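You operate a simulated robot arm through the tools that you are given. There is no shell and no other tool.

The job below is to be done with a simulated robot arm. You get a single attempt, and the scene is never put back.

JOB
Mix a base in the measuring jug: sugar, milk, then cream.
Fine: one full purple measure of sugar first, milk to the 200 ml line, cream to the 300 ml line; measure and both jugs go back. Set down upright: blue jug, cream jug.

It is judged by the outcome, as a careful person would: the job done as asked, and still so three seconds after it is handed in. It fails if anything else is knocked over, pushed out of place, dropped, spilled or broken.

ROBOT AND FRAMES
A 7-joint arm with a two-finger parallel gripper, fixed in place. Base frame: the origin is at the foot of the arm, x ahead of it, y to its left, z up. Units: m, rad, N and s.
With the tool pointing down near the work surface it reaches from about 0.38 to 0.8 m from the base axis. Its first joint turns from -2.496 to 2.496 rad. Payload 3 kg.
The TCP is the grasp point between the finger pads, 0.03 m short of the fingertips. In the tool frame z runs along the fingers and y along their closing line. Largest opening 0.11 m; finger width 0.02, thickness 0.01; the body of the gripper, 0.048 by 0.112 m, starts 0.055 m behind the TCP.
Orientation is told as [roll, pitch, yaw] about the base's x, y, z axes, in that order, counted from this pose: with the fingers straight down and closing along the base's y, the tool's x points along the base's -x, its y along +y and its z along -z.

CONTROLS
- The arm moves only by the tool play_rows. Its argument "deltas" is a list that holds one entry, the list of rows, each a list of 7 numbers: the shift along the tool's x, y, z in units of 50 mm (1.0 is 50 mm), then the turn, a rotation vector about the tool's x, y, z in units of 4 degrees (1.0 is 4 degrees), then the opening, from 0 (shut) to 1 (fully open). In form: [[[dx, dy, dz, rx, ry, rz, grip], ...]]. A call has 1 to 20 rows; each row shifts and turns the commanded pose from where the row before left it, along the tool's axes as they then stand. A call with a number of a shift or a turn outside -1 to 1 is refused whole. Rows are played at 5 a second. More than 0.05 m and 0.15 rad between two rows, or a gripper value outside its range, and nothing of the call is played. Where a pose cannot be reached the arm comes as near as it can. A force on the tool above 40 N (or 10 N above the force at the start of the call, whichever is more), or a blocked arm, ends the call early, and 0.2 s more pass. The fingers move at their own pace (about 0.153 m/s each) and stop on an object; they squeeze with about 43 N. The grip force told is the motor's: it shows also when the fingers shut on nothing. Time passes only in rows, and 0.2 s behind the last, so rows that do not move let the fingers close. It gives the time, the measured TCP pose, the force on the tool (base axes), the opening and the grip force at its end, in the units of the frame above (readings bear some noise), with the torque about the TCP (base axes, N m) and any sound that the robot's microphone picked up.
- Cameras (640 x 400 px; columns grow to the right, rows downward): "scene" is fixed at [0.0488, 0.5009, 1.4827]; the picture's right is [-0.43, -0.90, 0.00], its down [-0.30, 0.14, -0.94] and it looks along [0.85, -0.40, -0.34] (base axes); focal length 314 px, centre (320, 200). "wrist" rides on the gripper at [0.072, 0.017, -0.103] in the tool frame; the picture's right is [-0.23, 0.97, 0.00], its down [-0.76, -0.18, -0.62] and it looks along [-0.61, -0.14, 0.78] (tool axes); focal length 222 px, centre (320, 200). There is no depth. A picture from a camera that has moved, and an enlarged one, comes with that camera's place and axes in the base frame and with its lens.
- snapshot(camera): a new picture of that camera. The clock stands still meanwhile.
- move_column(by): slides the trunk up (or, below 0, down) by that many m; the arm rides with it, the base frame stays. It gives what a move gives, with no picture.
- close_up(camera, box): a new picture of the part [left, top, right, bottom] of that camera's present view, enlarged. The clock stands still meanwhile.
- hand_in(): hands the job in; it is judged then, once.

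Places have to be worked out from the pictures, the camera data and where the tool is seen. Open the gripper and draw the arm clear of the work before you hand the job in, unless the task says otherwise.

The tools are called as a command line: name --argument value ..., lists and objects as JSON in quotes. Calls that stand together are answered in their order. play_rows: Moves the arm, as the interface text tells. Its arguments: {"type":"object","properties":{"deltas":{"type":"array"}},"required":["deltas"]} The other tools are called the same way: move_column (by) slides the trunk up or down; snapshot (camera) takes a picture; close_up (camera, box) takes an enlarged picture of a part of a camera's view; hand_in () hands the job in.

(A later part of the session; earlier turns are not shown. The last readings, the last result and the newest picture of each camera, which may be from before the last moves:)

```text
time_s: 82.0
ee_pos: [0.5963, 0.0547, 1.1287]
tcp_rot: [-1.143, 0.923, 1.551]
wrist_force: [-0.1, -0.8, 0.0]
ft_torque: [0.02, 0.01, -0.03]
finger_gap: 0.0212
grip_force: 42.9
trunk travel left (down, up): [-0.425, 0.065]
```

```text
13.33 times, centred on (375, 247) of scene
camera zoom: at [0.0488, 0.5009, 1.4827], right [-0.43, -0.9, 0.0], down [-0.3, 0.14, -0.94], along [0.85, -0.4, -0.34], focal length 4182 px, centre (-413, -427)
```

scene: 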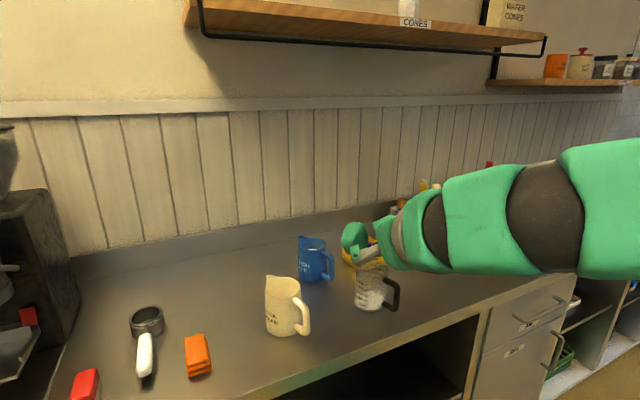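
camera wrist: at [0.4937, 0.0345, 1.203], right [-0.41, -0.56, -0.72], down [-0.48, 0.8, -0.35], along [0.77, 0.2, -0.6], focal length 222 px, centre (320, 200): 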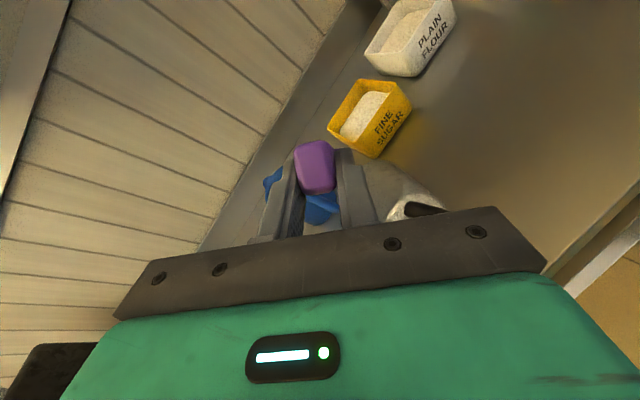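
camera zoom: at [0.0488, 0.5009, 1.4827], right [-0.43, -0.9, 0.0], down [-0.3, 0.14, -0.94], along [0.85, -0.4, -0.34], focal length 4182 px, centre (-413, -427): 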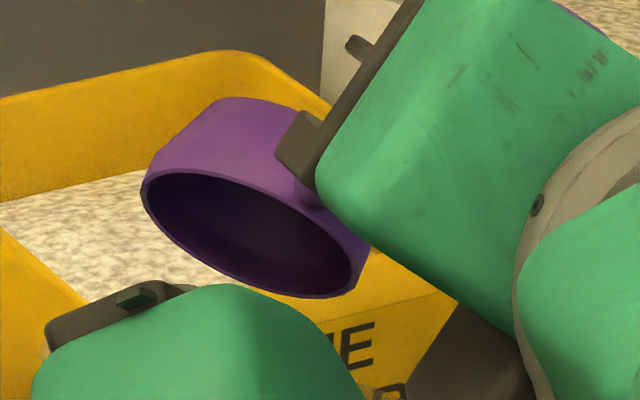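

The bowl is empty. I'll roll back the same way, 136° in reverse.

play_rows --deltas '[[[0, 0, 0, -0.5, 0, 0.866, 0], [0, 0, 0, -0.5, 0, 0.866, 0], [0, 0, 0, -0.5, 0, 0.866, 0], [0, 0, 0, -0.5, 0, 0.866, 0], [0, 0, 0, -0.5, 0, 0.866, 0], [0, 0, 0, -0.5, 0, 0.866, 0], [0, 0, 0, -0.5, 0, 0.866, 0], [0, 0, 0, -0.5, 0, 0.866, 0], [0, 0, 0, -0.5, 0, 0.866, 0], [0, 0, 0, -0.5, 0, 0.866, 0], [0, 0, 0, -0.5, 0, 0.866, 0], [0, 0, 0, -0.5, 0, 0.866, 0], [0, 0, 0, -0.5, 0, 0.866, 0], [0, 0, 0, -0.5, 0, 0.866, 0], [0, 0, 0, -0.5, 0, 0.866, 0], [0, 0, 0, -0.5, 0, 0.866, 0], [0, 0, 0, -0.5, 0, 0.866, 0]]]'

play_rows --deltas '[[[0, 0, 0, -0.5, 0, 0.866, 0], [0, 0, 0, -0.5, 0, 0.866, 0], [0, 0, 0, -0.5, 0, 0.866, 0], [0, 0, 0, -0.5, 0, 0.866, 0], [0, 0, 0, -0.5, 0, 0.866, 0], [0, 0, 0, -0.5, 0, 0.866, 0], [0, 0, 0, -0.5, 0, 0.866, 0], [0, 0, 0, -0.5, 0, 0.866, 0], [0, 0, 0, -0.5, 0, 0.866, 0], [0, 0, 0, -0.5, 0, 0.866, 0], [0, 0, 0, -0.5, 0, 0.866, 0], [0, 0, 0, -0.5, 0, 0.866, 0], [0, 0, 0, -0.5, 0, 0.866, 0], [0, 0, 0, -0.5, 0, 0.866, 0], [0, 0, 0, -0.5, 0, 0.866, 0], [0, 0, 0, -0.5, 0, 0.866, 0], [0, 0, 0, -0.5, 0, 0.866, 0], [0, 0, 0, 0, 0, 0, 0]]]'

close_up --camera "scene" --box '[320, 200, 440, 320]'

```text
time_s: 85.6
ee_pos: [0.5951, 0.0561, 1.1296]
tcp_rot: [-0.82, 0.05, 0.931]
wrist_force: [0.6, 0.9, -1.3]
ft_torque: [0.01, 0.03, -0.03]
finger_gap: 0.021
grip_force: 43.1
trunk travel left (down, up): [-0.425, 0.065]
```

```text
time_s: 89.4
ee_pos: [0.595, 0.0554, 1.129]
tcp_rot: [0.001, -0.382, 0.001]
wrist_force: [0.2, -0.6, -1.1]
ft_torque: [-0.05, 0.01, -0.02]
finger_gap: 0.021
grip_force: 43.2
trunk travel left (down, up): [-0.425, 0.065]
```

```text
3.33 times, centred on (380, 260) of scene
camera zoom: at [0.0488, 0.5009, 1.4827], right [-0.43, -0.9, 0.0], down [-0.3, 0.14, -0.94], along [0.85, -0.4, -0.34], focal length 1045 px, centre (120, 0)
```

zoom: 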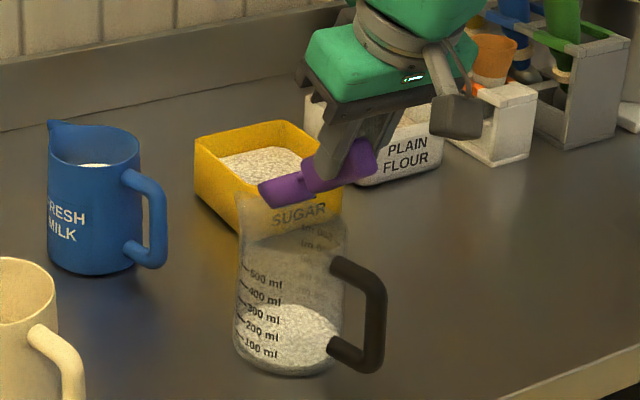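

The arm is back in the earlier pose and everything is in place. I'll carry the empty measure right and level it.

play_rows --deltas '[[[0, -0.616, 0, 0, 0, 0, 0], [0, -0.616, 0, 0, 0, 0, 0], [0, -0.616, 0, 0, 0, 0, 0], [0, -0.616, 0, 0, 0, 0, 0], [0, -0.616, 0, 0, 0, 0, 0], [0, -0.616, 0, 0, 0, 0, 0], [0, -0.616, 0, 0, 0, 0, 0], [0, -0.616, 0, 0, 0, 0, 0], [-0.041, 0, 0.016, 0, -0.95, 0, 0], [-0.04, 0, 0.019, 0, -0.95, 0, 0], [-0.038, 0, 0.021, 0, -0.95, 0, 0], [-0.037, 0, 0.024, 0, -0.95, 0, 0], [-0.035, 0, 0.026, 0, -0.95, 0, 0], [-0.033, 0, 0.029, 0, -0.95, 0, 0], [-0.031, 0, 0.031, 0, -0.95, 0, 0], [-0.029, 0, 0.033, 0, -0.95, 0, 0], [-0.027, 0, 0.035, 0, -0.95, 0, 0], [-0.024, 0, 0.037, 0, -0.95, 0, 0], [0, 0, 0, 0, 0, 0, 0]]]'

```text
time_s: 93.4
ee_pos: [0.617, -0.1918, 1.1289]
tcp_rot: [-0.001, -1.045, 0.0]
wrist_force: [-0.8, 0.1, -0.6]
ft_torque: [0.02, -0.02, -0.05]
finger_gap: 0.0212
grip_force: 42.5
trunk travel left (down, up): [-0.425, 0.065]
```

Above the original spot, I'll lower most of the way and check the attitude of the measure.

play_rows --deltas '[[[0.637, 0, 0.368, 0, 0, 0, 0], [0.637, 0, 0.368, 0, 0, 0, 0], [0.637, 0, 0.368, 0, 0, 0, 0], [0.637, 0, 0.368, 0, 0, 0, 0], [0.637, 0, 0.368, 0, 0, 0, 0], [0, 0, 0, 0, 0, 0, 0]]]'

close_up --camera "scene" --box '[400, 240, 496, 300]'

```text
time_s: 94.8
ee_pos: [0.6147, -0.1916, 0.948]
tcp_rot: [0.0, -1.047, 0.0]
wrist_force: [-0.6, -0.8, -1.2]
ft_torque: [0.0, 0.0, 0.0]
finger_gap: 0.0208
grip_force: 43.1
trunk travel left (down, up): [-0.425, 0.065]
```

```text
6.67 times, centred on (448, 270) of scene
camera zoom: at [0.0488, 0.5009, 1.4827], right [-0.43, -0.9, 0.0], down [-0.3, 0.14, -0.94], along [0.85, -0.4, -0.34], focal length 2091 px, centre (-533, -267)
```

zoom: 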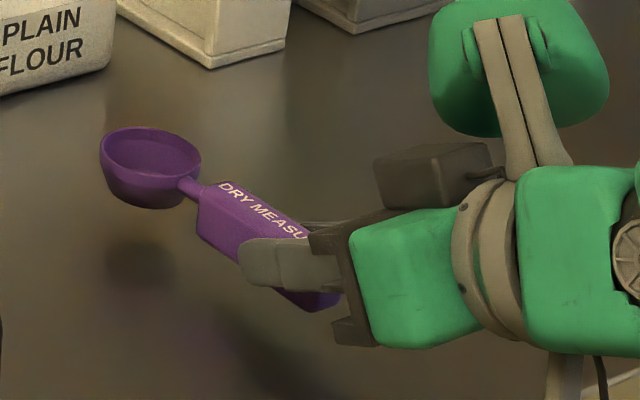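

The bowl is clean. I'll lower the last ~21 mm gently and watch for contact.

play_rows --deltas '[[[0.13, 0, 0.09, 0, 0, 0, 0], [0.12, 0, 0.08, 0, 0, 0, 0], [0.06, 0, 0.04, 0, 0, 0, 0], [0, 0, 0, 0, 0, 0, 0]]]'

```text
time_s: 95.8
ee_pos: [0.6174, -0.1919, 0.9276]
tcp_rot: [0.001, -1.047, -0.001]
wrist_force: [0.0, 0.4, 4.4]
ft_torque: [0.04, -0.61, 0.13]
finger_gap: 0.0209
grip_force: 43.4
trunk travel left (down, up): [-0.425, 0.065]
```

The bowl is touching the counter (4 N) and the handle is within about 2 mm. I'll open the fingers to release, then lift straight away.

play_rows --deltas '[[[0, 0, 0, 0, 0, 0, 0.25], [0, 0, 0, 0, 0, 0, 0.4], [0, 0, 0, 0, 0, 0, 0.7], [0, 0, 0, 0, 0, 0, 1], [0, 0, 0, 0, 0, 0, 1], [-0.4, 0, -0.23, 0, 0, 0, 1], [-0.7, 0, -0.4, 0, 0, 0, 1], [-0.7, 0, -0.4, 0, 0, 0, 1], [-0.7, 0, -0.4, 0, 0, 0, 1], [0, 0, 0, 0, 0, 0, 1]]]'

close_up --camera "scene" --box '[400, 240, 496, 300]'

snapshot --camera "scene"

```text
time_s: 98.0
ee_pos: [0.6193, -0.1926, 1.071]
tcp_rot: [0.001, -1.045, 0.0]
wrist_force: [-0.7, 0.1, 0.4]
ft_torque: [0.01, -0.01, 0.02]
finger_gap: 0.1099
grip_force: 0.0
trunk travel left (down, up): [-0.425, 0.065]
```

```text
6.67 times, centred on (448, 270) of scene
camera zoom: at [0.0488, 0.5009, 1.4827], right [-0.43, -0.9, 0.0], down [-0.3, 0.14, -0.94], along [0.85, -0.4, -0.34], focal length 2091 px, centre (-533, -267)
```

zoom: 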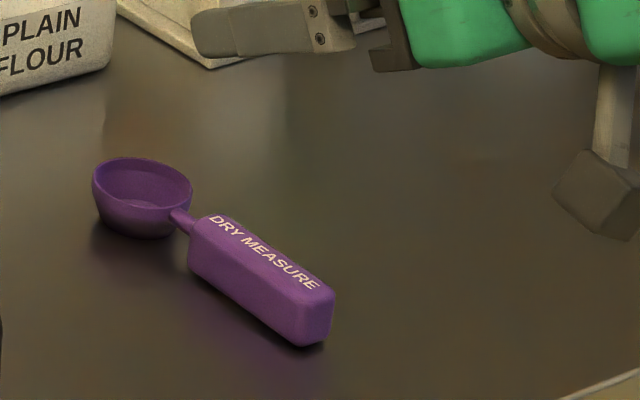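

```text
taken
```

scene: 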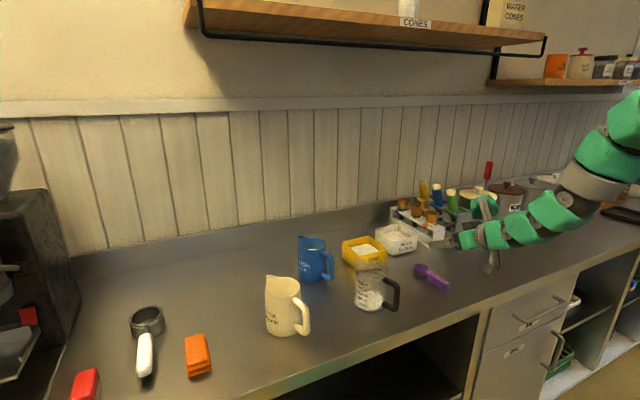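

The measure is back on its spot, empty. Next is the milk jug, so I'll zoom on it and the cream jug for accurate dimensions.

close_up --camera "scene" --box '[285, 225, 349, 289]'

close_up --camera "scene" --box '[250, 265, 322, 345]'

close_up --camera "scene" --box '[340, 250, 410, 320]'

```text
6.25 times, centred on (317, 257) of scene
camera zoom: at [0.0488, 0.5009, 1.4827], right [-0.43, -0.9, 0.0], down [-0.3, 0.14, -0.94], along [0.85, -0.4, -0.34], focal length 1960 px, centre (339, -156)
```

zoom: 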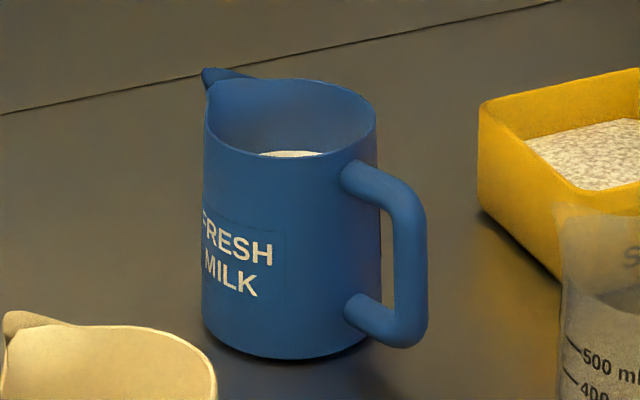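

```text
5.00 times, centred on (286, 305) of scene
camera zoom: at [0.0488, 0.5009, 1.4827], right [-0.43, -0.9, 0.0], down [-0.3, 0.14, -0.94], along [0.85, -0.4, -0.34], focal length 1568 px, centre (490, -325)
```

zoom: 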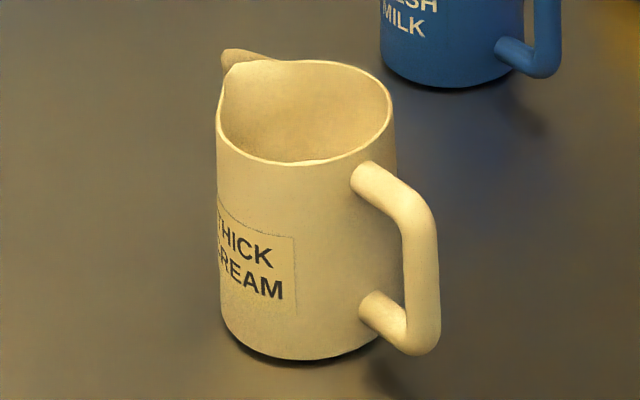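

```text
5.71 times, centred on (375, 285) of scene
camera zoom: at [0.0488, 0.5009, 1.4827], right [-0.43, -0.9, 0.0], down [-0.3, 0.14, -0.94], along [0.85, -0.4, -0.34], focal length 1792 px, centre (6, -286)
```

zoom: 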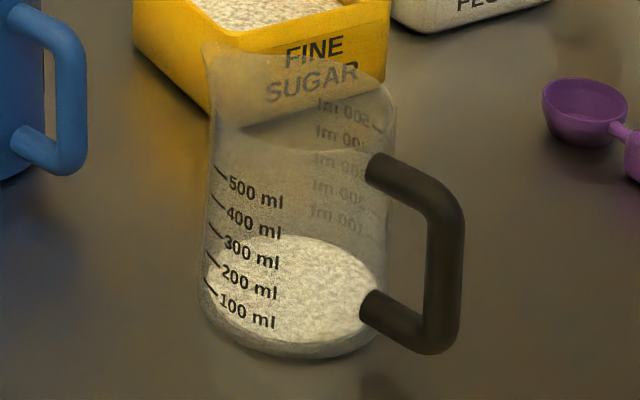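

The jug axes are at about (0.867, 0.139) for milk and (0.685, 0.302) for cream. Both have rim z≈1.015, radius ≈0.044 and spouts at ~17° yaw. I'll grip each body near the rim with the tool pitched 33° at yaw 17°. First I'll raise the trunk 5 cm for better reach while pouring.

move_column --by 0.05

```text
time_s: 98.9
ee_pos: [0.6203, -0.1923, 1.1205]
tcp_rot: [-0.001, -1.048, 0.0]
wrist_force: [0.3, -0.2, 0.1]
ft_torque: [-0.02, 0.02, -0.04]
finger_gap: 0.1101
grip_force: 0.2
trunk travel left (down, up): [-0.475, 0.015]
```

Now I'll reorient to 33° pitch and 17° yaw, and travel high toward the milk jug.

play_rows --deltas '[[[0, 0, 0, 0, 0.964, 0, 1], [0, 0, 0, 0, 0.964, 0, 1], [0, 0, 0, 0, 0.964, 0, 1], [0, 0, 0, 0, 0.964, 0, 1], [0, 0, 0, 0, 0.964, 0, 1], [0, 0, 0, 0, 0.964, 0, 1], [0, 0, 0, 0, 0.964, 0, 1], [0, 0, 0, -0.463, 0, -0.713, 1], [0, 0, 0, -0.463, 0, -0.713, 1], [0, 0, 0, -0.463, 0, -0.713, 1], [0, 0, 0, -0.463, 0, -0.713, 1], [0, 0, 0, -0.463, 0, -0.713, 1], [0, 0, 0, 0, 0, 0, 1]]]'

```text
time_s: 101.7
ee_pos: [0.6199, -0.1917, 1.1217]
tcp_rot: [0.0, -0.576, 0.298]
wrist_force: [0.1, 0.0, 0.8]
ft_torque: [0.01, 0.03, -0.01]
finger_gap: 0.1099
grip_force: 0.0
trunk travel left (down, up): [-0.475, 0.015]
```

The orientation is right (pitch -33°, yaw 17°). I'll travel to the pre-grasp point behind and above the milk jug.

play_rows --deltas '[[[-0.488, 0.542, 0.317, 0, 0, 0, 1], [-0.488, 0.542, 0.317, 0, 0, 0, 1], [-0.488, 0.542, 0.317, 0, 0, 0, 1], [-0.488, 0.542, 0.317, 0, 0, 0, 1], [-0.488, 0.542, 0.317, 0, 0, 0, 1], [-0.488, 0.542, 0.317, 0, 0, 0, 1], [-0.488, 0.542, 0.317, 0, 0, 0, 1], [-0.488, 0.542, 0.317, 0, 0, 0, 1], [-0.488, 0.542, 0.317, 0, 0, 0, 1], [0, 0, 0, 0, 0, 0, 1]]]'

snapshot --camera "wrist"

close_up --camera "scene" --box '[270, 180, 430, 300]'

```text
time_s: 103.9
ee_pos: [0.7981, 0.1209, 1.1203]
tcp_rot: [-0.001, -0.573, 0.297]
wrist_force: [0.4, 0.7, -0.2]
ft_torque: [-0.02, -0.01, -0.02]
finger_gap: 0.1098
grip_force: 0.0
trunk travel left (down, up): [-0.475, 0.015]
```

```text
taken
camera wrist: at [0.6811, 0.1015, 1.1673], right [-0.1, 0.99, 0.12], down [0.34, -0.08, 0.94], along [0.93, 0.14, -0.33], focal length 222 px, centre (320, 200)
```

wrist: 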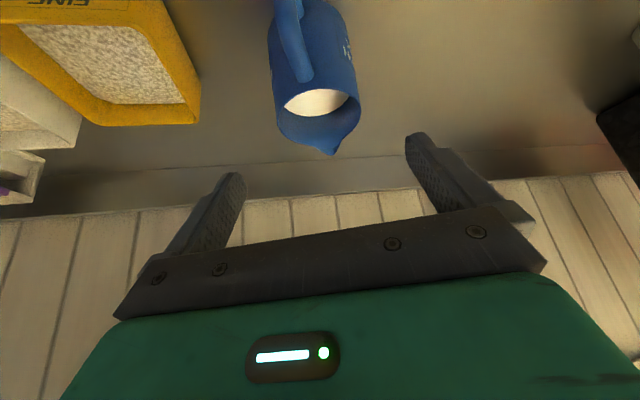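

```text
3.33 times, centred on (350, 240) of scene
camera zoom: at [0.0488, 0.5009, 1.4827], right [-0.43, -0.9, 0.0], down [-0.3, 0.14, -0.94], along [0.85, -0.4, -0.34], focal length 1045 px, centre (220, 67)
```

zoom: 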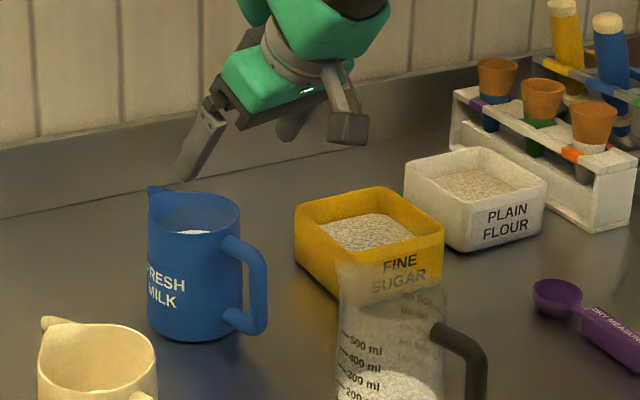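

The milk jug lies well centred ahead of the fingers. I'll zoom on its rim in the wrist view to refine its axis and orientation.

close_up --camera "wrist" --box '[256, 0, 384, 160]'

```text
2.50 times, centred on (320, 80) of wrist
camera zoom: at [0.6811, 0.1015, 1.1673], right [-0.1, 0.99, 0.12], down [0.34, -0.08, 0.94], along [0.93, 0.14, -0.33], focal length 555 px, centre (320, 500)
```

zoom: 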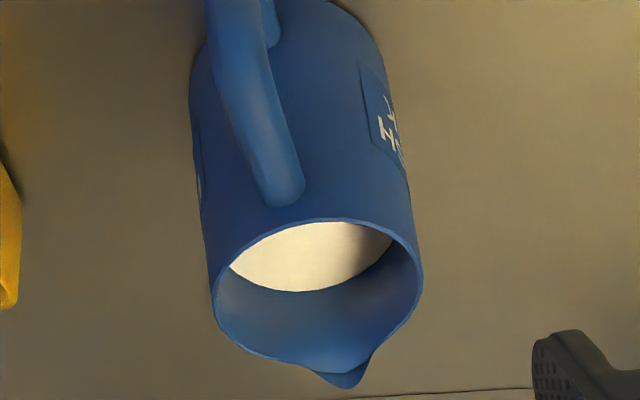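

The refined milk jug axis is (0.864, 0.138). I'll advance along the tool axis about two thirds of the way, then check finger clearance.

play_rows --deltas '[[[0.048, -0.01, 0.49, 0, 0, 0, 1], [0.048, -0.01, 0.49, 0, 0, 0, 1], [0.048, -0.01, 0.49, 0, 0, 0, 1], [0.048, -0.01, 0.49, 0, 0, 0, 1], [0, 0, 0, 0, 0, 0, 1]]]'

snapshot --camera "wrist"

close_up --camera "scene" --box '[270, 200, 430, 300]'

```text
time_s: 105.1
ee_pos: [0.8417, 0.1289, 1.033]
tcp_rot: [0.001, -0.574, 0.297]
wrist_force: [0.2, 0.5, -0.9]
ft_torque: [0.03, -0.02, 0.03]
finger_gap: 0.1102
grip_force: 0.1
trunk travel left (down, up): [-0.475, 0.015]
```

```text
taken
camera wrist: at [0.7253, 0.1118, 1.0799], right [-0.1, 0.99, 0.12], down [0.34, -0.08, 0.94], along [0.93, 0.14, -0.33], focal length 222 px, centre (320, 200)
```

wrist: 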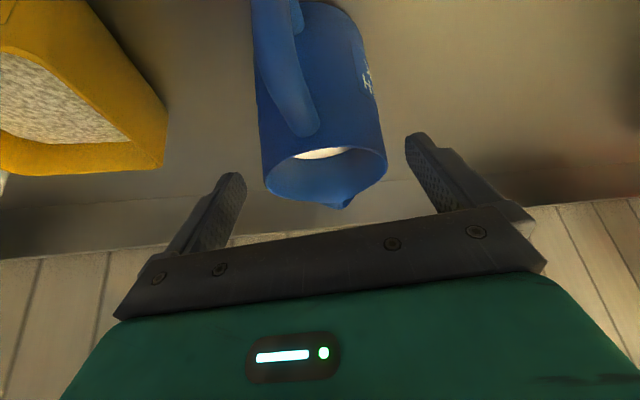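

```text
4.00 times, centred on (350, 250) of scene
camera zoom: at [0.0488, 0.5009, 1.4827], right [-0.43, -0.9, 0.0], down [-0.3, 0.14, -0.94], along [0.85, -0.4, -0.34], focal length 1254 px, centre (200, 0)
```

zoom: 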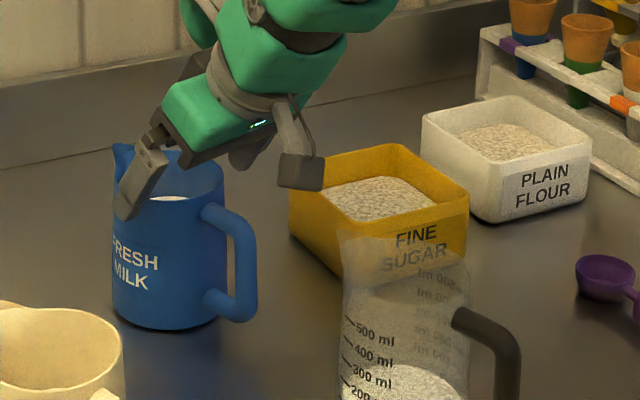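

The jug sits between the fingers with room on both sides. I'll advance the last 5 cm to the grasp height.

play_rows --deltas '[[[0.026, 0.013, 0.333, 0, 0, 0, 1], [0.026, 0.013, 0.333, 0, 0, 0, 1], [0.026, 0.013, 0.333, 0, 0, 0, 1], [0, 0, 0, 0, 0, 0, 1]]]'

snapshot --camera "wrist"

close_up --camera "scene" --box '[270, 200, 430, 300]'

```text
time_s: 106.1
ee_pos: [0.8655, 0.1395, 0.9904]
tcp_rot: [0.0, -0.575, 0.297]
wrist_force: [0.1, 0.4, 0.4]
ft_torque: [-0.04, 0.02, 0.03]
finger_gap: 0.1098
grip_force: 0.1
trunk travel left (down, up): [-0.475, 0.015]
```

```text
taken
camera wrist: at [0.7482, 0.1208, 1.0369], right [-0.1, 0.99, 0.12], down [0.34, -0.08, 0.94], along [0.94, 0.14, -0.33], focal length 222 px, centre (320, 200)
```

wrist: 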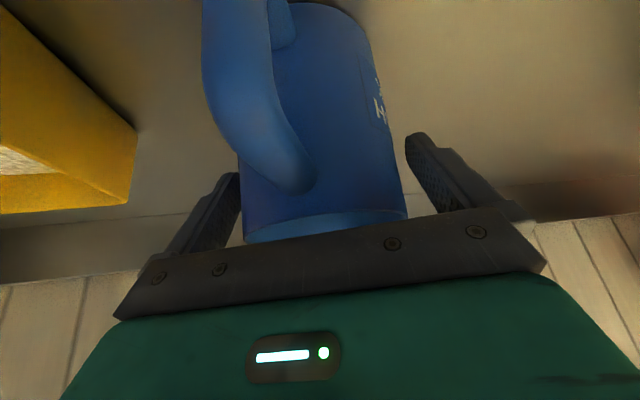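

```text
4.00 times, centred on (350, 250) of scene
camera zoom: at [0.0488, 0.5009, 1.4827], right [-0.43, -0.9, 0.0], down [-0.3, 0.14, -0.94], along [0.85, -0.4, -0.34], focal length 1254 px, centre (200, 0)
```

zoom: 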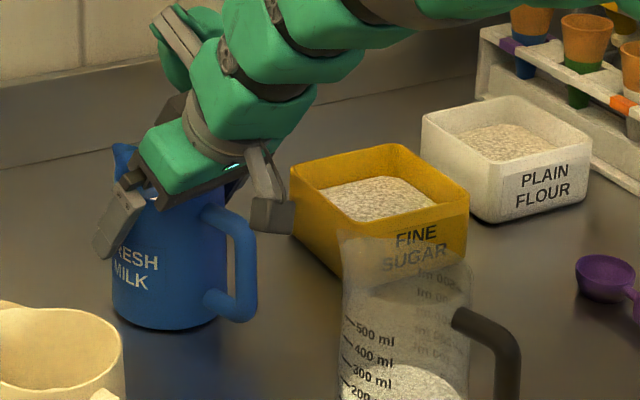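

The jug is flanked by both fingers with no contact. I'll close on the body.

play_rows --deltas '[[[0, 0, 0, 0, 0, 0, 0.85], [0, 0, 0, 0, 0, 0, 0.8], [0, 0, 0, 0, 0, 0, 0.7], [0, 0, 0, 0, 0, 0, 0.5], [0, 0, 0, 0, 0, 0, 0.2], [0, 0, 0, 0, 0, 0, 0]]]'

close_up --camera "scene" --box '[270, 200, 430, 300]'

```text
time_s: 107.5
ee_pos: [0.8652, 0.14, 0.9906]
tcp_rot: [0.001, -0.575, 0.296]
wrist_force: [1.8, -1.2, 2.8]
ft_torque: [-0.18, -0.1, 0.02]
finger_gap: 0.0937
grip_force: 43.4
trunk travel left (down, up): [-0.475, 0.015]
```

```text
4.00 times, centred on (350, 250) of scene
camera zoom: at [0.0488, 0.5009, 1.4827], right [-0.43, -0.9, 0.0], down [-0.3, 0.14, -0.94], along [0.85, -0.4, -0.34], focal length 1254 px, centre (200, 0)
```

zoom: 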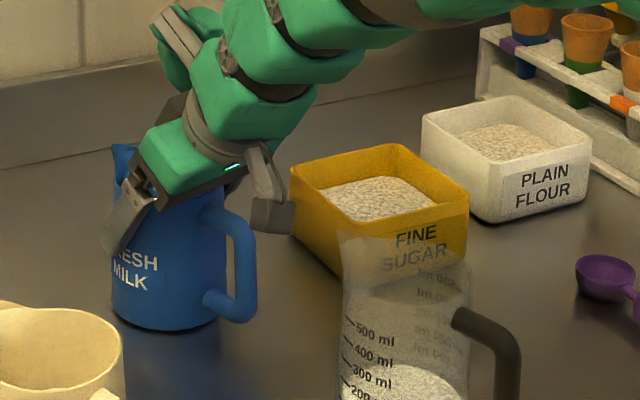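

Gripped at a 94 mm gap and 43 N. The set-down pose will be TCP (0.865, 0.140, 0.990). I'll lift slowly 3 cm and check for slip.

play_rows --deltas '[[[-0.082, 0, -0.126, 0, 0, 0, 0], [-0.109, 0, -0.168, 0, 0, 0, 0], [-0.136, 0, -0.21, 0, 0, 0, 0], [0, 0, 0, 0, 0, 0, 0]]]'

close_up --camera "scene" --box '[270, 200, 430, 300]'

```text
time_s: 108.5
ee_pos: [0.8647, 0.1371, 1.0181]
tcp_rot: [0.0, -0.574, 0.297]
wrist_force: [-0.7, -0.2, -1.4]
ft_torque: [0.05, -0.01, 0.0]
finger_gap: 0.094
grip_force: 42.7
trunk travel left (down, up): [-0.475, 0.015]
```

```text
4.00 times, centred on (350, 250) of scene
camera zoom: at [0.0488, 0.5009, 1.4827], right [-0.43, -0.9, 0.0], down [-0.3, 0.14, -0.94], along [0.85, -0.4, -0.34], focal length 1254 px, centre (200, 0)
```

zoom: 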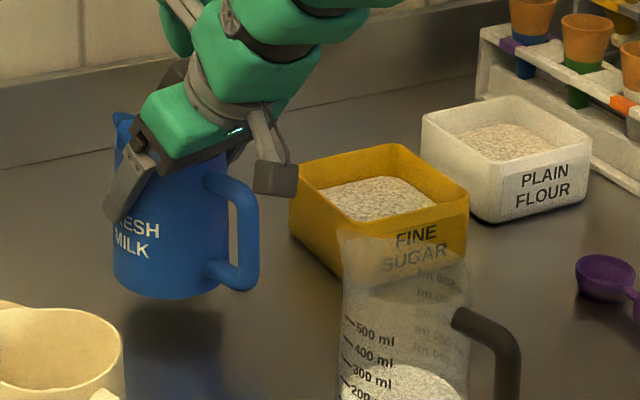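

It's lifted cleanly and upright. I'll raise it further and draw back so its base clears the measuring jug's rim.

play_rows --deltas '[[[-0.262, 0, -0.403, 0, 0, 0, 0], [-0.262, 0, -0.403, 0, 0, 0, 0], [-0.262, 0, -0.403, 0, 0, 0, 0], [0.145, 0, -0.512, 0, 0, 0, 0], [0.145, 0, -0.512, 0, 0, 0, 0], [0.145, 0, -0.512, 0, 0, 0, 0], [0.145, 0, -0.512, 0, 0, 0, 0], [0, 0, 0, 0, 0, 0, 0]]]'

close_up --camera "scene" --box '[270, 180, 430, 300]'

snapshot --camera "wrist"

```text
time_s: 110.3
ee_pos: [0.7869, 0.1139, 1.1614]
tcp_rot: [-0.002, -0.577, 0.297]
wrist_force: [-0.9, 0.3, -0.3]
ft_torque: [0.02, -0.06, -0.02]
finger_gap: 0.0938
grip_force: 43.1
trunk travel left (down, up): [-0.475, 0.015]
```

```text
3.33 times, centred on (350, 240) of scene
camera zoom: at [0.0488, 0.5009, 1.4827], right [-0.43, -0.9, 0.0], down [-0.3, 0.14, -0.94], along [0.85, -0.4, -0.34], focal length 1045 px, centre (220, 67)
```

zoom: 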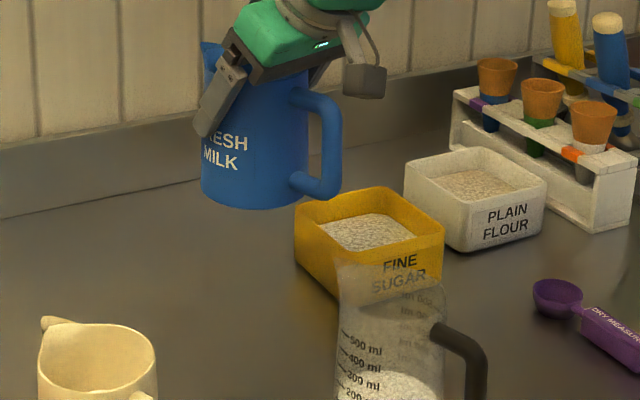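

```text
taken
camera wrist: at [0.6705, 0.0957, 1.2083], right [-0.1, 0.99, 0.12], down [0.34, -0.08, 0.94], along [0.94, 0.14, -0.33], focal length 222 px, centre (320, 200)
```

wrist: 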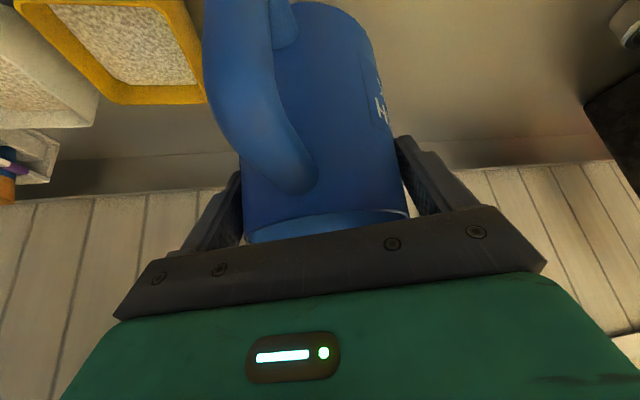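

The jug is steady and upright. I'll carry it back and to the right of the measuring jug at this height.

play_rows --deltas '[[[0.46, -0.22, -0.299, 0, 0, 0, 0], [0.46, -0.22, -0.299, 0, 0, 0, 0], [0.46, -0.22, -0.299, 0, 0, 0, 0], [0.46, -0.22, -0.299, 0, 0, 0, 0], [0.46, -0.22, -0.299, 0, 0, 0, 0], [0.46, -0.22, -0.299, 0, 0, 0, 0], [0.46, -0.22, -0.299, 0, 0, 0, 0], [0, 0, 0, 0, 0, 0, 0]]]'

play_rows --deltas '[[[0, 0, 0, -0.532, 0, -0.82, 0], [0, 0, 0, -0.532, 0, -0.82, 0], [0, 0, 0, -0.532, 0, -0.82, 0], [0, 0, 0, -0.532, 0, -0.82, 0], [0, 0, 0, -0.532, 0, -0.82, 0], [0, 0, 0, -0.532, 0, -0.82, 0], [0, 0, 0, -0.532, 0, -0.82, 0], [0, 0, 0, -0.532, 0, -0.82, 0], [0, 0, 0, -0.532, 0, -0.82, 0], [0, 0, 0, -0.532, 0, -0.82, 0], [0, 0, 0, -0.532, 0, -0.82, 0], [0, 0, 0, 0, 0, 0, 0]]]'

snapshot --camera "scene"

snapshot --camera "wrist"

```text
time_s: 112.1
ee_pos: [0.6273, -0.0143, 1.1599]
tcp_rot: [0.0, -0.574, 0.296]
wrist_force: [-0.6, -0.7, 0.0]
ft_torque: [0.02, 0.01, 0.0]
finger_gap: 0.0938
grip_force: 43.2
trunk travel left (down, up): [-0.475, 0.015]
```

```text
time_s: 114.7
ee_pos: [0.6275, -0.0149, 1.1615]
tcp_rot: [0.001, -0.575, 1.047]
wrist_force: [0.7, -0.1, -0.6]
ft_torque: [0.0, -0.01, 0.0]
finger_gap: 0.0937
grip_force: 42.9
trunk travel left (down, up): [-0.475, 0.015]
```

```text
taken
```

scene: 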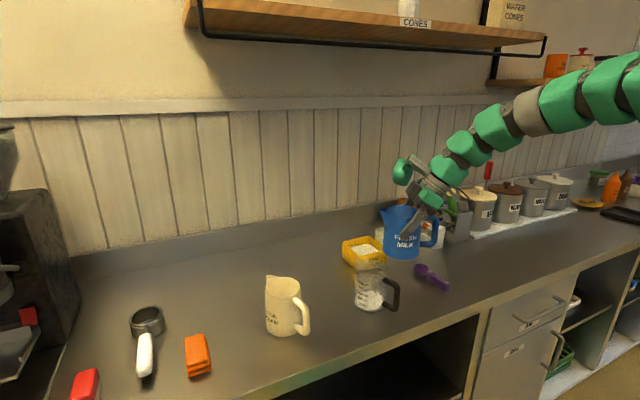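

```text
taken
camera wrist: at [0.5543, -0.1084, 1.2086], right [-0.75, 0.65, 0.12], down [0.3, 0.17, 0.94], along [0.59, 0.74, -0.33], focal length 222 px, centre (320, 200)
```

wrist: 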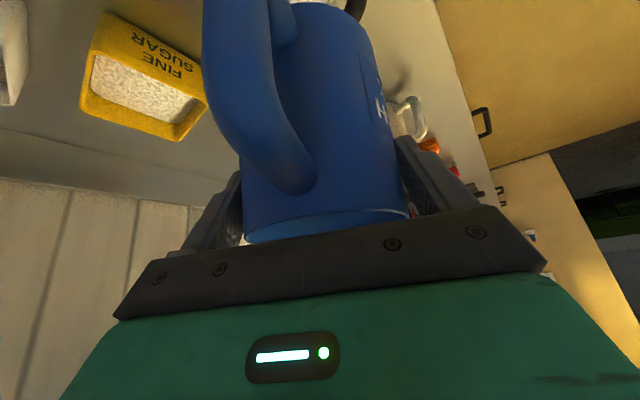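

The milk jug is positioned right of the measuring jug with its spout pointing at it (heading 60°). I'll tilt to ~36°, just short of pouring, while lowering a bit, then check spout alignment.

play_rows --deltas '[[[0.077, 0, 0.086, 0, 1, 0, 0], [0.071, 0, 0.091, 0, 1, 0, 0], [0.065, 0, 0.096, 0, 1, 0, 0], [0.058, 0, 0.1, 0, 1, 0, 0], [0.05, 0, 0.104, 0, 1, 0, 0], [0.043, 0, 0.107, 0, 1, 0, 0], [0.036, 0, 0.11, 0, 1, 0, 0], [0.028, 0, 0.112, 0, 1, 0, 0], [0, 0, 0, 0, 0, 0, 0]]]'

close_up --camera "scene" --box '[330, 200, 450, 320]'

snapshot --camera "wrist"

```text
time_s: 116.7
ee_pos: [0.6238, -0.0216, 1.116]
tcp_rot: [0.001, -0.018, 1.048]
wrist_force: [0.7, 0.0, -0.6]
ft_torque: [0.05, -0.02, 0.0]
finger_gap: 0.0939
grip_force: 42.7
trunk travel left (down, up): [-0.475, 0.015]
```

```text
3.33 times, centred on (390, 260) of scene
camera zoom: at [0.0488, 0.5009, 1.4827], right [-0.43, -0.9, 0.0], down [-0.3, 0.14, -0.94], along [0.85, -0.4, -0.34], focal length 1045 px, centre (87, 0)
```

zoom: 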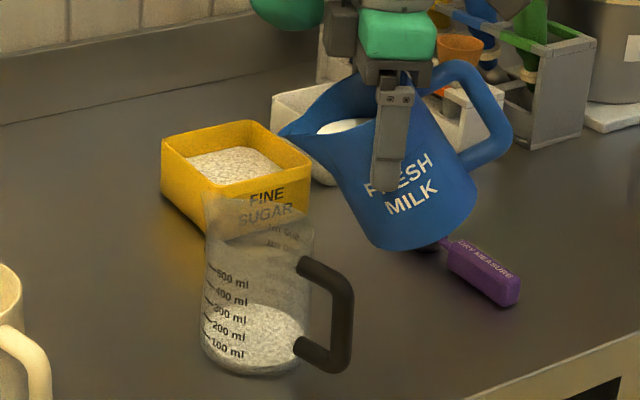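

```text
taken
camera wrist: at [0.5716, -0.0777, 1.218], right [-0.73, 0.68, 0.0], down [0.53, 0.56, 0.64], along [0.43, 0.47, -0.77], focal length 222 px, centre (320, 200)
```

wrist: 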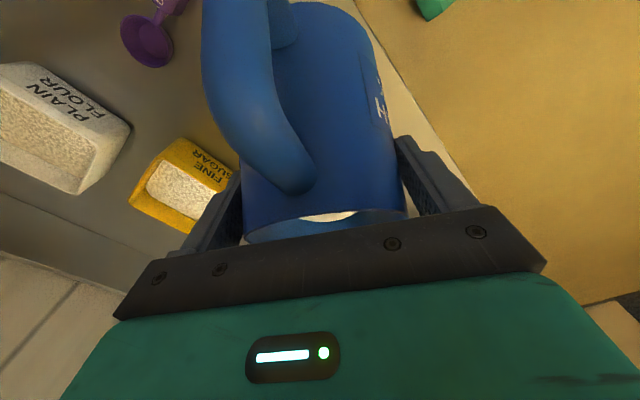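

Alignment is good, with the spout tip over the measuring jug's opening and milk near the lip. I'll tilt 4° more in small steps and watch.

play_rows --deltas '[[[-0.024, 0, 0, 0, 0.5, 0, 0], [-0.024, 0, 0, 0, 0.5, 0, 0], [0, 0, 0, 0, 0, 0, 0]]]'

close_up --camera "scene" --box '[330, 200, 450, 320]'

```text
time_s: 117.5
ee_pos: [0.6249, -0.02, 1.1161]
tcp_rot: [0.003, 0.055, 1.047]
wrist_force: [0.7, 1.2, -0.3]
ft_torque: [0.05, -0.02, 0.01]
finger_gap: 0.0937
grip_force: 42.8
trunk travel left (down, up): [-0.475, 0.015]
```

```text
3.33 times, centred on (390, 260) of scene
camera zoom: at [0.0488, 0.5009, 1.4827], right [-0.43, -0.9, 0.0], down [-0.3, 0.14, -0.94], along [0.85, -0.4, -0.34], focal length 1045 px, centre (87, 0)
```

zoom: 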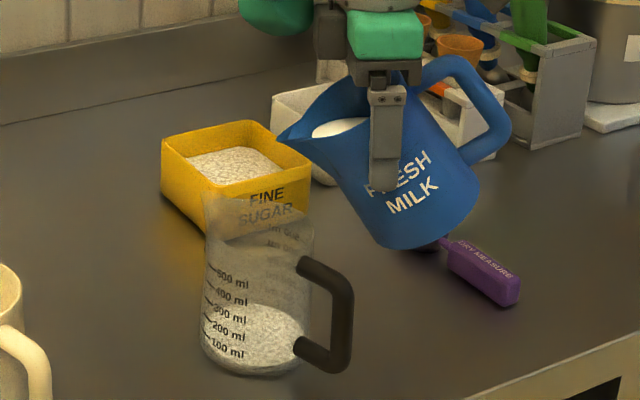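

Nothing has poured yet. I want to be sure the jug turns with the gripper rather than swinging in it, so I'll take a high-zoom reference and then tilt another 4°.

close_up --camera "scene" --box '[405, 212, 489, 282]'

play_rows --deltas '[[[-0.024, 0, 0, 0, 0.5, 0, 0], [-0.024, 0, 0, 0, 0.5, 0, 0], [0, 0, 0, 0, 0, 0, 0]]]'

close_up --camera "scene" --box '[405, 212, 489, 282]'

close_up --camera "scene" --box '[330, 200, 450, 320]'

```text
5.71 times, centred on (447, 247) of scene
camera zoom: at [0.0488, 0.5009, 1.4827], right [-0.43, -0.9, 0.0], down [-0.3, 0.14, -0.94], along [0.85, -0.4, -0.34], focal length 1792 px, centre (-406, -69)
```

zoom: 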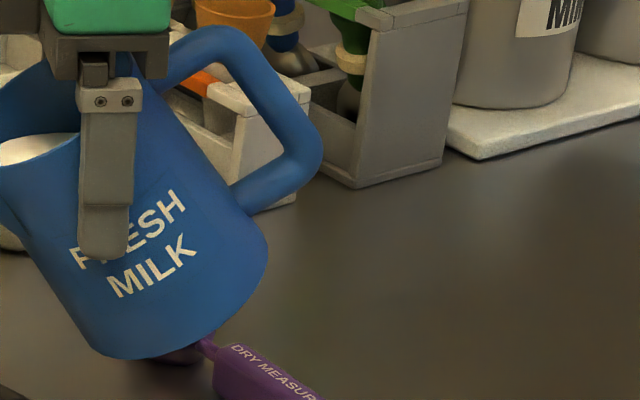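

```text
time_s: 118.3
ee_pos: [0.6254, -0.0163, 1.1159]
tcp_rot: [0.001, 0.121, 1.047]
wrist_force: [-0.7, -0.5, -0.9]
ft_torque: [0.02, -0.01, -0.04]
finger_gap: 0.0941
grip_force: 43.2
trunk travel left (down, up): [-0.475, 0.015]
```

```text
5.71 times, centred on (447, 247) of scene
camera zoom: at [0.0488, 0.5009, 1.4827], right [-0.43, -0.9, 0.0], down [-0.3, 0.14, -0.94], along [0.85, -0.4, -0.34], focal length 1792 px, centre (-406, -69)
```

zoom: 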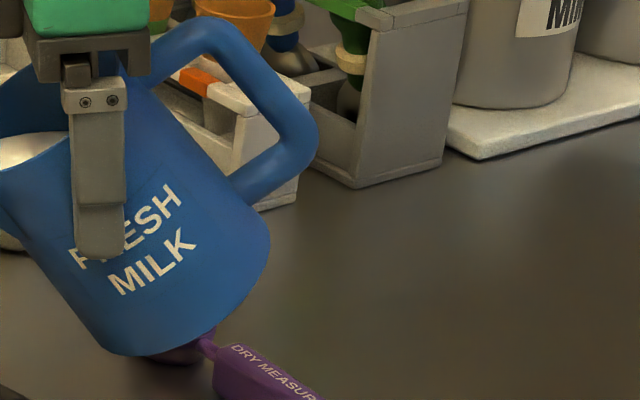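

```text
3.33 times, centred on (390, 260) of scene
camera zoom: at [0.0488, 0.5009, 1.4827], right [-0.43, -0.9, 0.0], down [-0.3, 0.14, -0.94], along [0.85, -0.4, -0.34], focal length 1045 px, centre (87, 0)
```

zoom: 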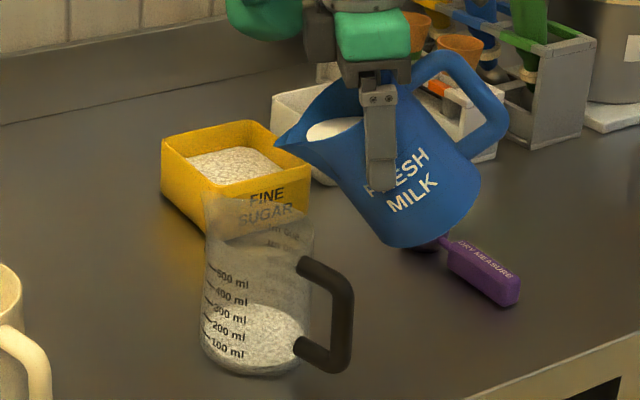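

The jug turns rigidly with the gripper and nothing is pouring yet at ~40°. I'll continue in small steps.

play_rows --deltas '[[[-0.024, 0, 0, 0, 0.5, 0, 0], [-0.024, 0, 0, 0, 0.5, 0, 0], [0, 0, 0, 0, 0, 0, 0]]]'

close_up --camera "scene" --box '[330, 200, 450, 320]'

```text
time_s: 119.1
ee_pos: [0.6271, -0.0154, 1.1152]
tcp_rot: [0.003, 0.194, 1.047]
wrist_force: [-0.1, 0.7, -0.7]
ft_torque: [0.05, -0.01, -0.01]
finger_gap: 0.0938
grip_force: 42.9
trunk travel left (down, up): [-0.475, 0.015]
```

```text
3.33 times, centred on (390, 260) of scene
camera zoom: at [0.0488, 0.5009, 1.4827], right [-0.43, -0.9, 0.0], down [-0.3, 0.14, -0.94], along [0.85, -0.4, -0.34], focal length 1045 px, centre (87, 0)
```

zoom: 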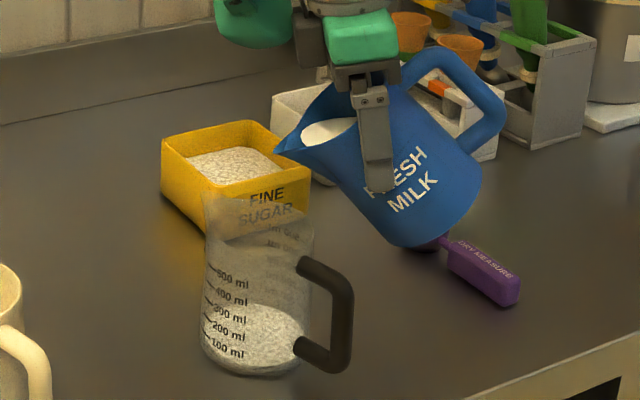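

Still not pouring at ~44°, and the spout tip stays over the opening. I'll take another small step.

play_rows --deltas '[[[-0.024, 0, 0, 0, 0.5, 0, 0], [-0.024, 0, 0, 0, 0.5, 0, 0], [0, 0, 0, 0, 0, 0, 0]]]'

close_up --camera "scene" --box '[330, 200, 450, 320]'

```text
time_s: 119.9
ee_pos: [0.6283, -0.013, 1.114]
tcp_rot: [0.001, 0.264, 1.046]
wrist_force: [-1.2, 0.1, -1.9]
ft_torque: [0.07, -0.02, -0.01]
finger_gap: 0.0935
grip_force: 43.3
trunk travel left (down, up): [-0.475, 0.015]
```

```text
3.33 times, centred on (390, 260) of scene
camera zoom: at [0.0488, 0.5009, 1.4827], right [-0.43, -0.9, 0.0], down [-0.3, 0.14, -0.94], along [0.85, -0.4, -0.34], focal length 1045 px, centre (87, 0)
```

zoom: 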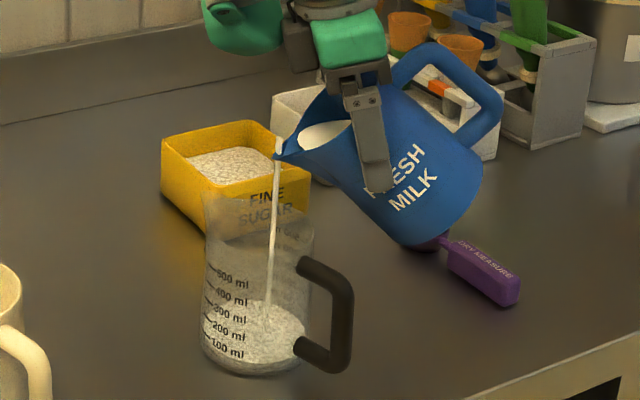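

Milk is now pouring in a thin stream into the jug. I'll hold about 1 s and look at the level.

play_rows --deltas '[[[0, 0, 0, 0, 0, 0, 0], [0, 0, 0, 0, 0, 0, 0], [0, 0, 0, 0, 0, 0, 0], [0, 0, 0, 0, 0, 0, 0], [0, 0, 0, 0, 0, 0, 0]]]'

close_up --camera "scene" --box '[340, 240, 410, 320]'

```text
time_s: 121.1
ee_pos: [0.6272, -0.0124, 1.1156]
tcp_rot: [0.001, 0.261, 1.048]
wrist_force: [-0.4, -0.3, -0.9]
ft_torque: [0.02, -0.01, 0.0]
finger_gap: 0.094
grip_force: 42.3
trunk travel left (down, up): [-0.475, 0.015]
```

```text
5.00 times, centred on (375, 280) of scene
camera zoom: at [0.0488, 0.5009, 1.4827], right [-0.43, -0.9, 0.0], down [-0.3, 0.14, -0.94], along [0.85, -0.4, -0.34], focal length 1568 px, centre (45, -200)
```

zoom: 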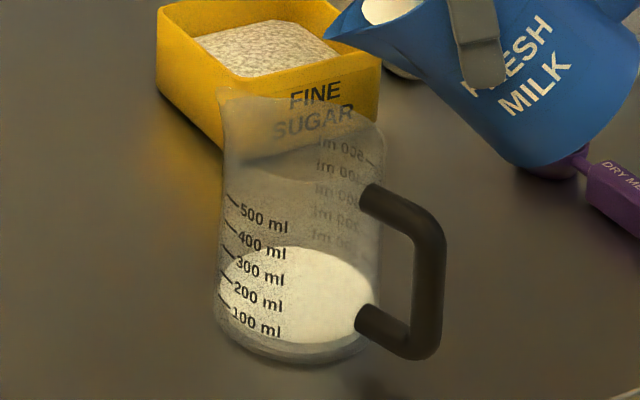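

The stream stops by itself at this angle, and the level is now about 70 ml, just under the 100 ml tick. I'll add 4° and hold.

play_rows --deltas '[[[-0.023, 0, -0.006, 0, 0.5, 0, 0], [-0.023, 0, -0.006, 0, 0.5, 0, 0], [0, 0, 0, 0, 0, 0, 0], [0, 0, 0, 0, 0, 0, 0], [0, 0, 0, 0, 0, 0, 0], [0, 0, 0, 0, 0, 0, 0], [0, 0, 0, 0, 0, 0, 0]]]'

close_up --camera "scene" --box '[340, 240, 410, 320]'

```text
time_s: 122.7
ee_pos: [0.6295, -0.0106, 1.1149]
tcp_rot: [0.002, 0.332, 1.047]
wrist_force: [1.6, 0.2, -1.0]
ft_torque: [0.03, -0.01, 0.01]
finger_gap: 0.0939
grip_force: 43.7
trunk travel left (down, up): [-0.475, 0.015]
```

```text
5.00 times, centred on (375, 280) of scene
camera zoom: at [0.0488, 0.5009, 1.4827], right [-0.43, -0.9, 0.0], down [-0.3, 0.14, -0.94], along [0.85, -0.4, -0.34], focal length 1568 px, centre (45, -200)
```

zoom: 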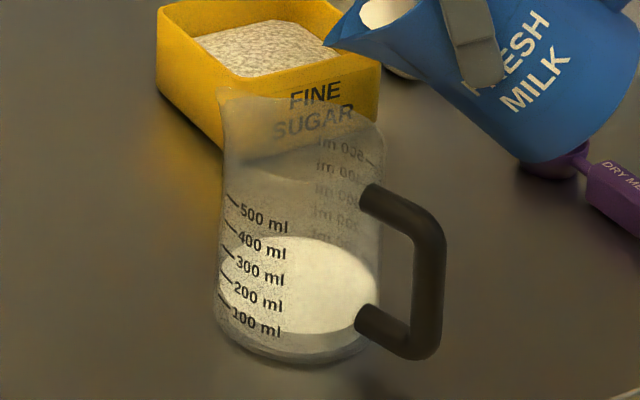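

The level rises about 35 ml per 4°. I'll zoom in on the tick marks to calibrate my reading.

close_up --camera "scene" --box '[360, 276, 392, 316]'

```text
10.00 times, centred on (376, 296) of scene
camera zoom: at [0.0488, 0.5009, 1.4827], right [-0.43, -0.9, 0.0], down [-0.3, 0.14, -0.94], along [0.85, -0.4, -0.34], focal length 3136 px, centre (-240, -760)
```

zoom: 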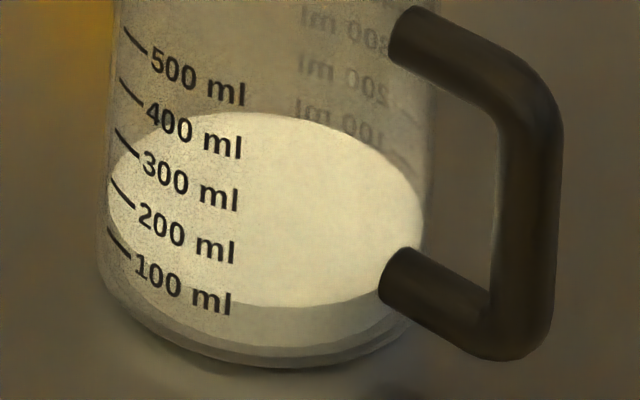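

Now it's clear: the milk's contact line is right at the 100 ml tick. I need about 100 ml more, roughly 10° of tilt. I'll take another 4° step.

play_rows --deltas '[[[-0.022, 0, -0.008, 0, 0.5, 0, 0], [-0.022, 0, -0.008, 0, 0.5, 0, 0], [0, 0, 0, 0, 0, 0, 0], [0, 0, 0, 0, 0, 0, 0], [0, 0, 0, 0, 0, 0, 0], [0, 0, 0, 0, 0, 0, 0], [0, 0, 0, 0, 0, 0, 0]]]'

close_up --camera "scene" --box '[360, 276, 392, 316]'

close_up --camera "scene" --box '[330, 200, 450, 320]'

```text
time_s: 124.3
ee_pos: [0.6311, -0.0091, 1.1151]
tcp_rot: [0.001, 0.401, 1.048]
wrist_force: [0.1, 0.5, -1.4]
ft_torque: [0.03, -0.01, 0.01]
finger_gap: 0.0937
grip_force: 42.7
trunk travel left (down, up): [-0.475, 0.015]
```

```text
10.00 times, centred on (376, 296) of scene
camera zoom: at [0.0488, 0.5009, 1.4827], right [-0.43, -0.9, 0.0], down [-0.3, 0.14, -0.94], along [0.85, -0.4, -0.34], focal length 3136 px, centre (-240, -760)
```

zoom: 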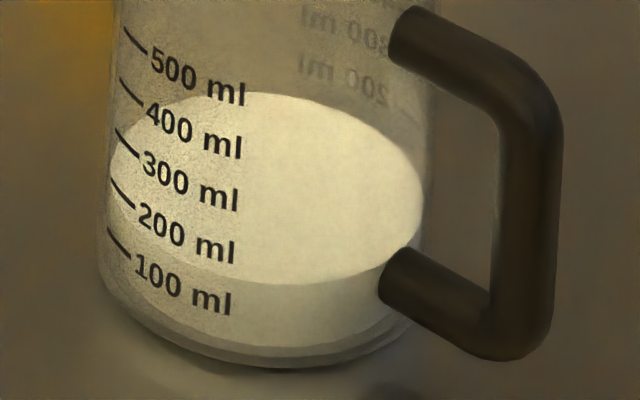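

```text
3.33 times, centred on (390, 260) of scene
camera zoom: at [0.0488, 0.5009, 1.4827], right [-0.43, -0.9, 0.0], down [-0.3, 0.14, -0.94], along [0.85, -0.4, -0.34], focal length 1045 px, centre (87, 0)
```

zoom: 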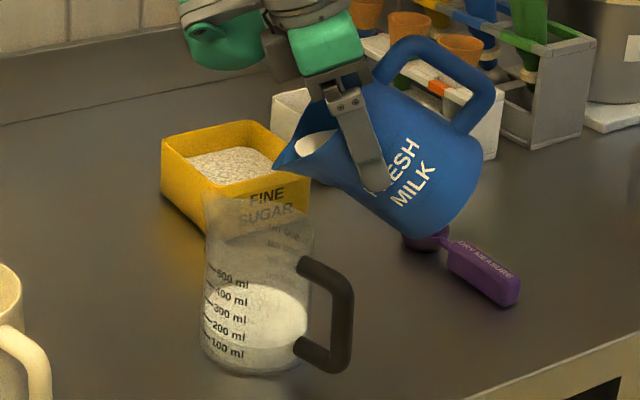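

Now about 142 ml, rising 22 px of a 50 px interval. I'll add 3° more.

play_rows --deltas '[[[-0.016, 0, -0.007, 0, 0.375, 0, 0], [-0.016, 0, -0.007, 0, 0.375, 0, 0], [0, 0, 0, 0, 0, 0, 0], [0, 0, 0, 0, 0, 0, 0], [0, 0, 0, 0, 0, 0, 0], [0, 0, 0, 0, 0, 0, 0], [0, 0, 0, 0, 0, 0, 0]]]'

close_up --camera "scene" --box '[360, 276, 392, 316]'

```text
time_s: 125.9
ee_pos: [0.6312, -0.0079, 1.1156]
tcp_rot: [0.003, 0.455, 1.047]
wrist_force: [0.4, -0.5, -0.8]
ft_torque: [-0.02, -0.01, 0.0]
finger_gap: 0.0935
grip_force: 43.2
trunk travel left (down, up): [-0.475, 0.015]
```

```text
10.00 times, centred on (376, 296) of scene
camera zoom: at [0.0488, 0.5009, 1.4827], right [-0.43, -0.9, 0.0], down [-0.3, 0.14, -0.94], along [0.85, -0.4, -0.34], focal length 3136 px, centre (-240, -760)
```

zoom: 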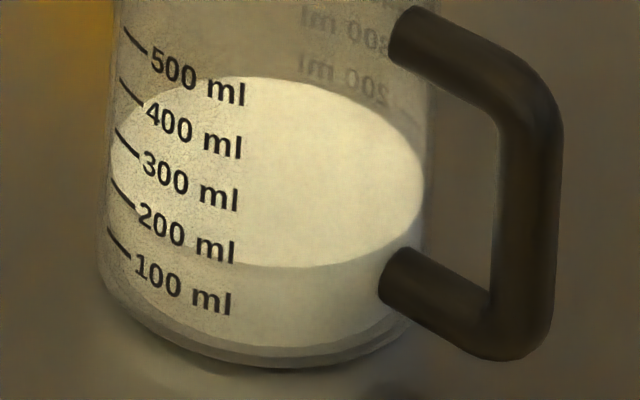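

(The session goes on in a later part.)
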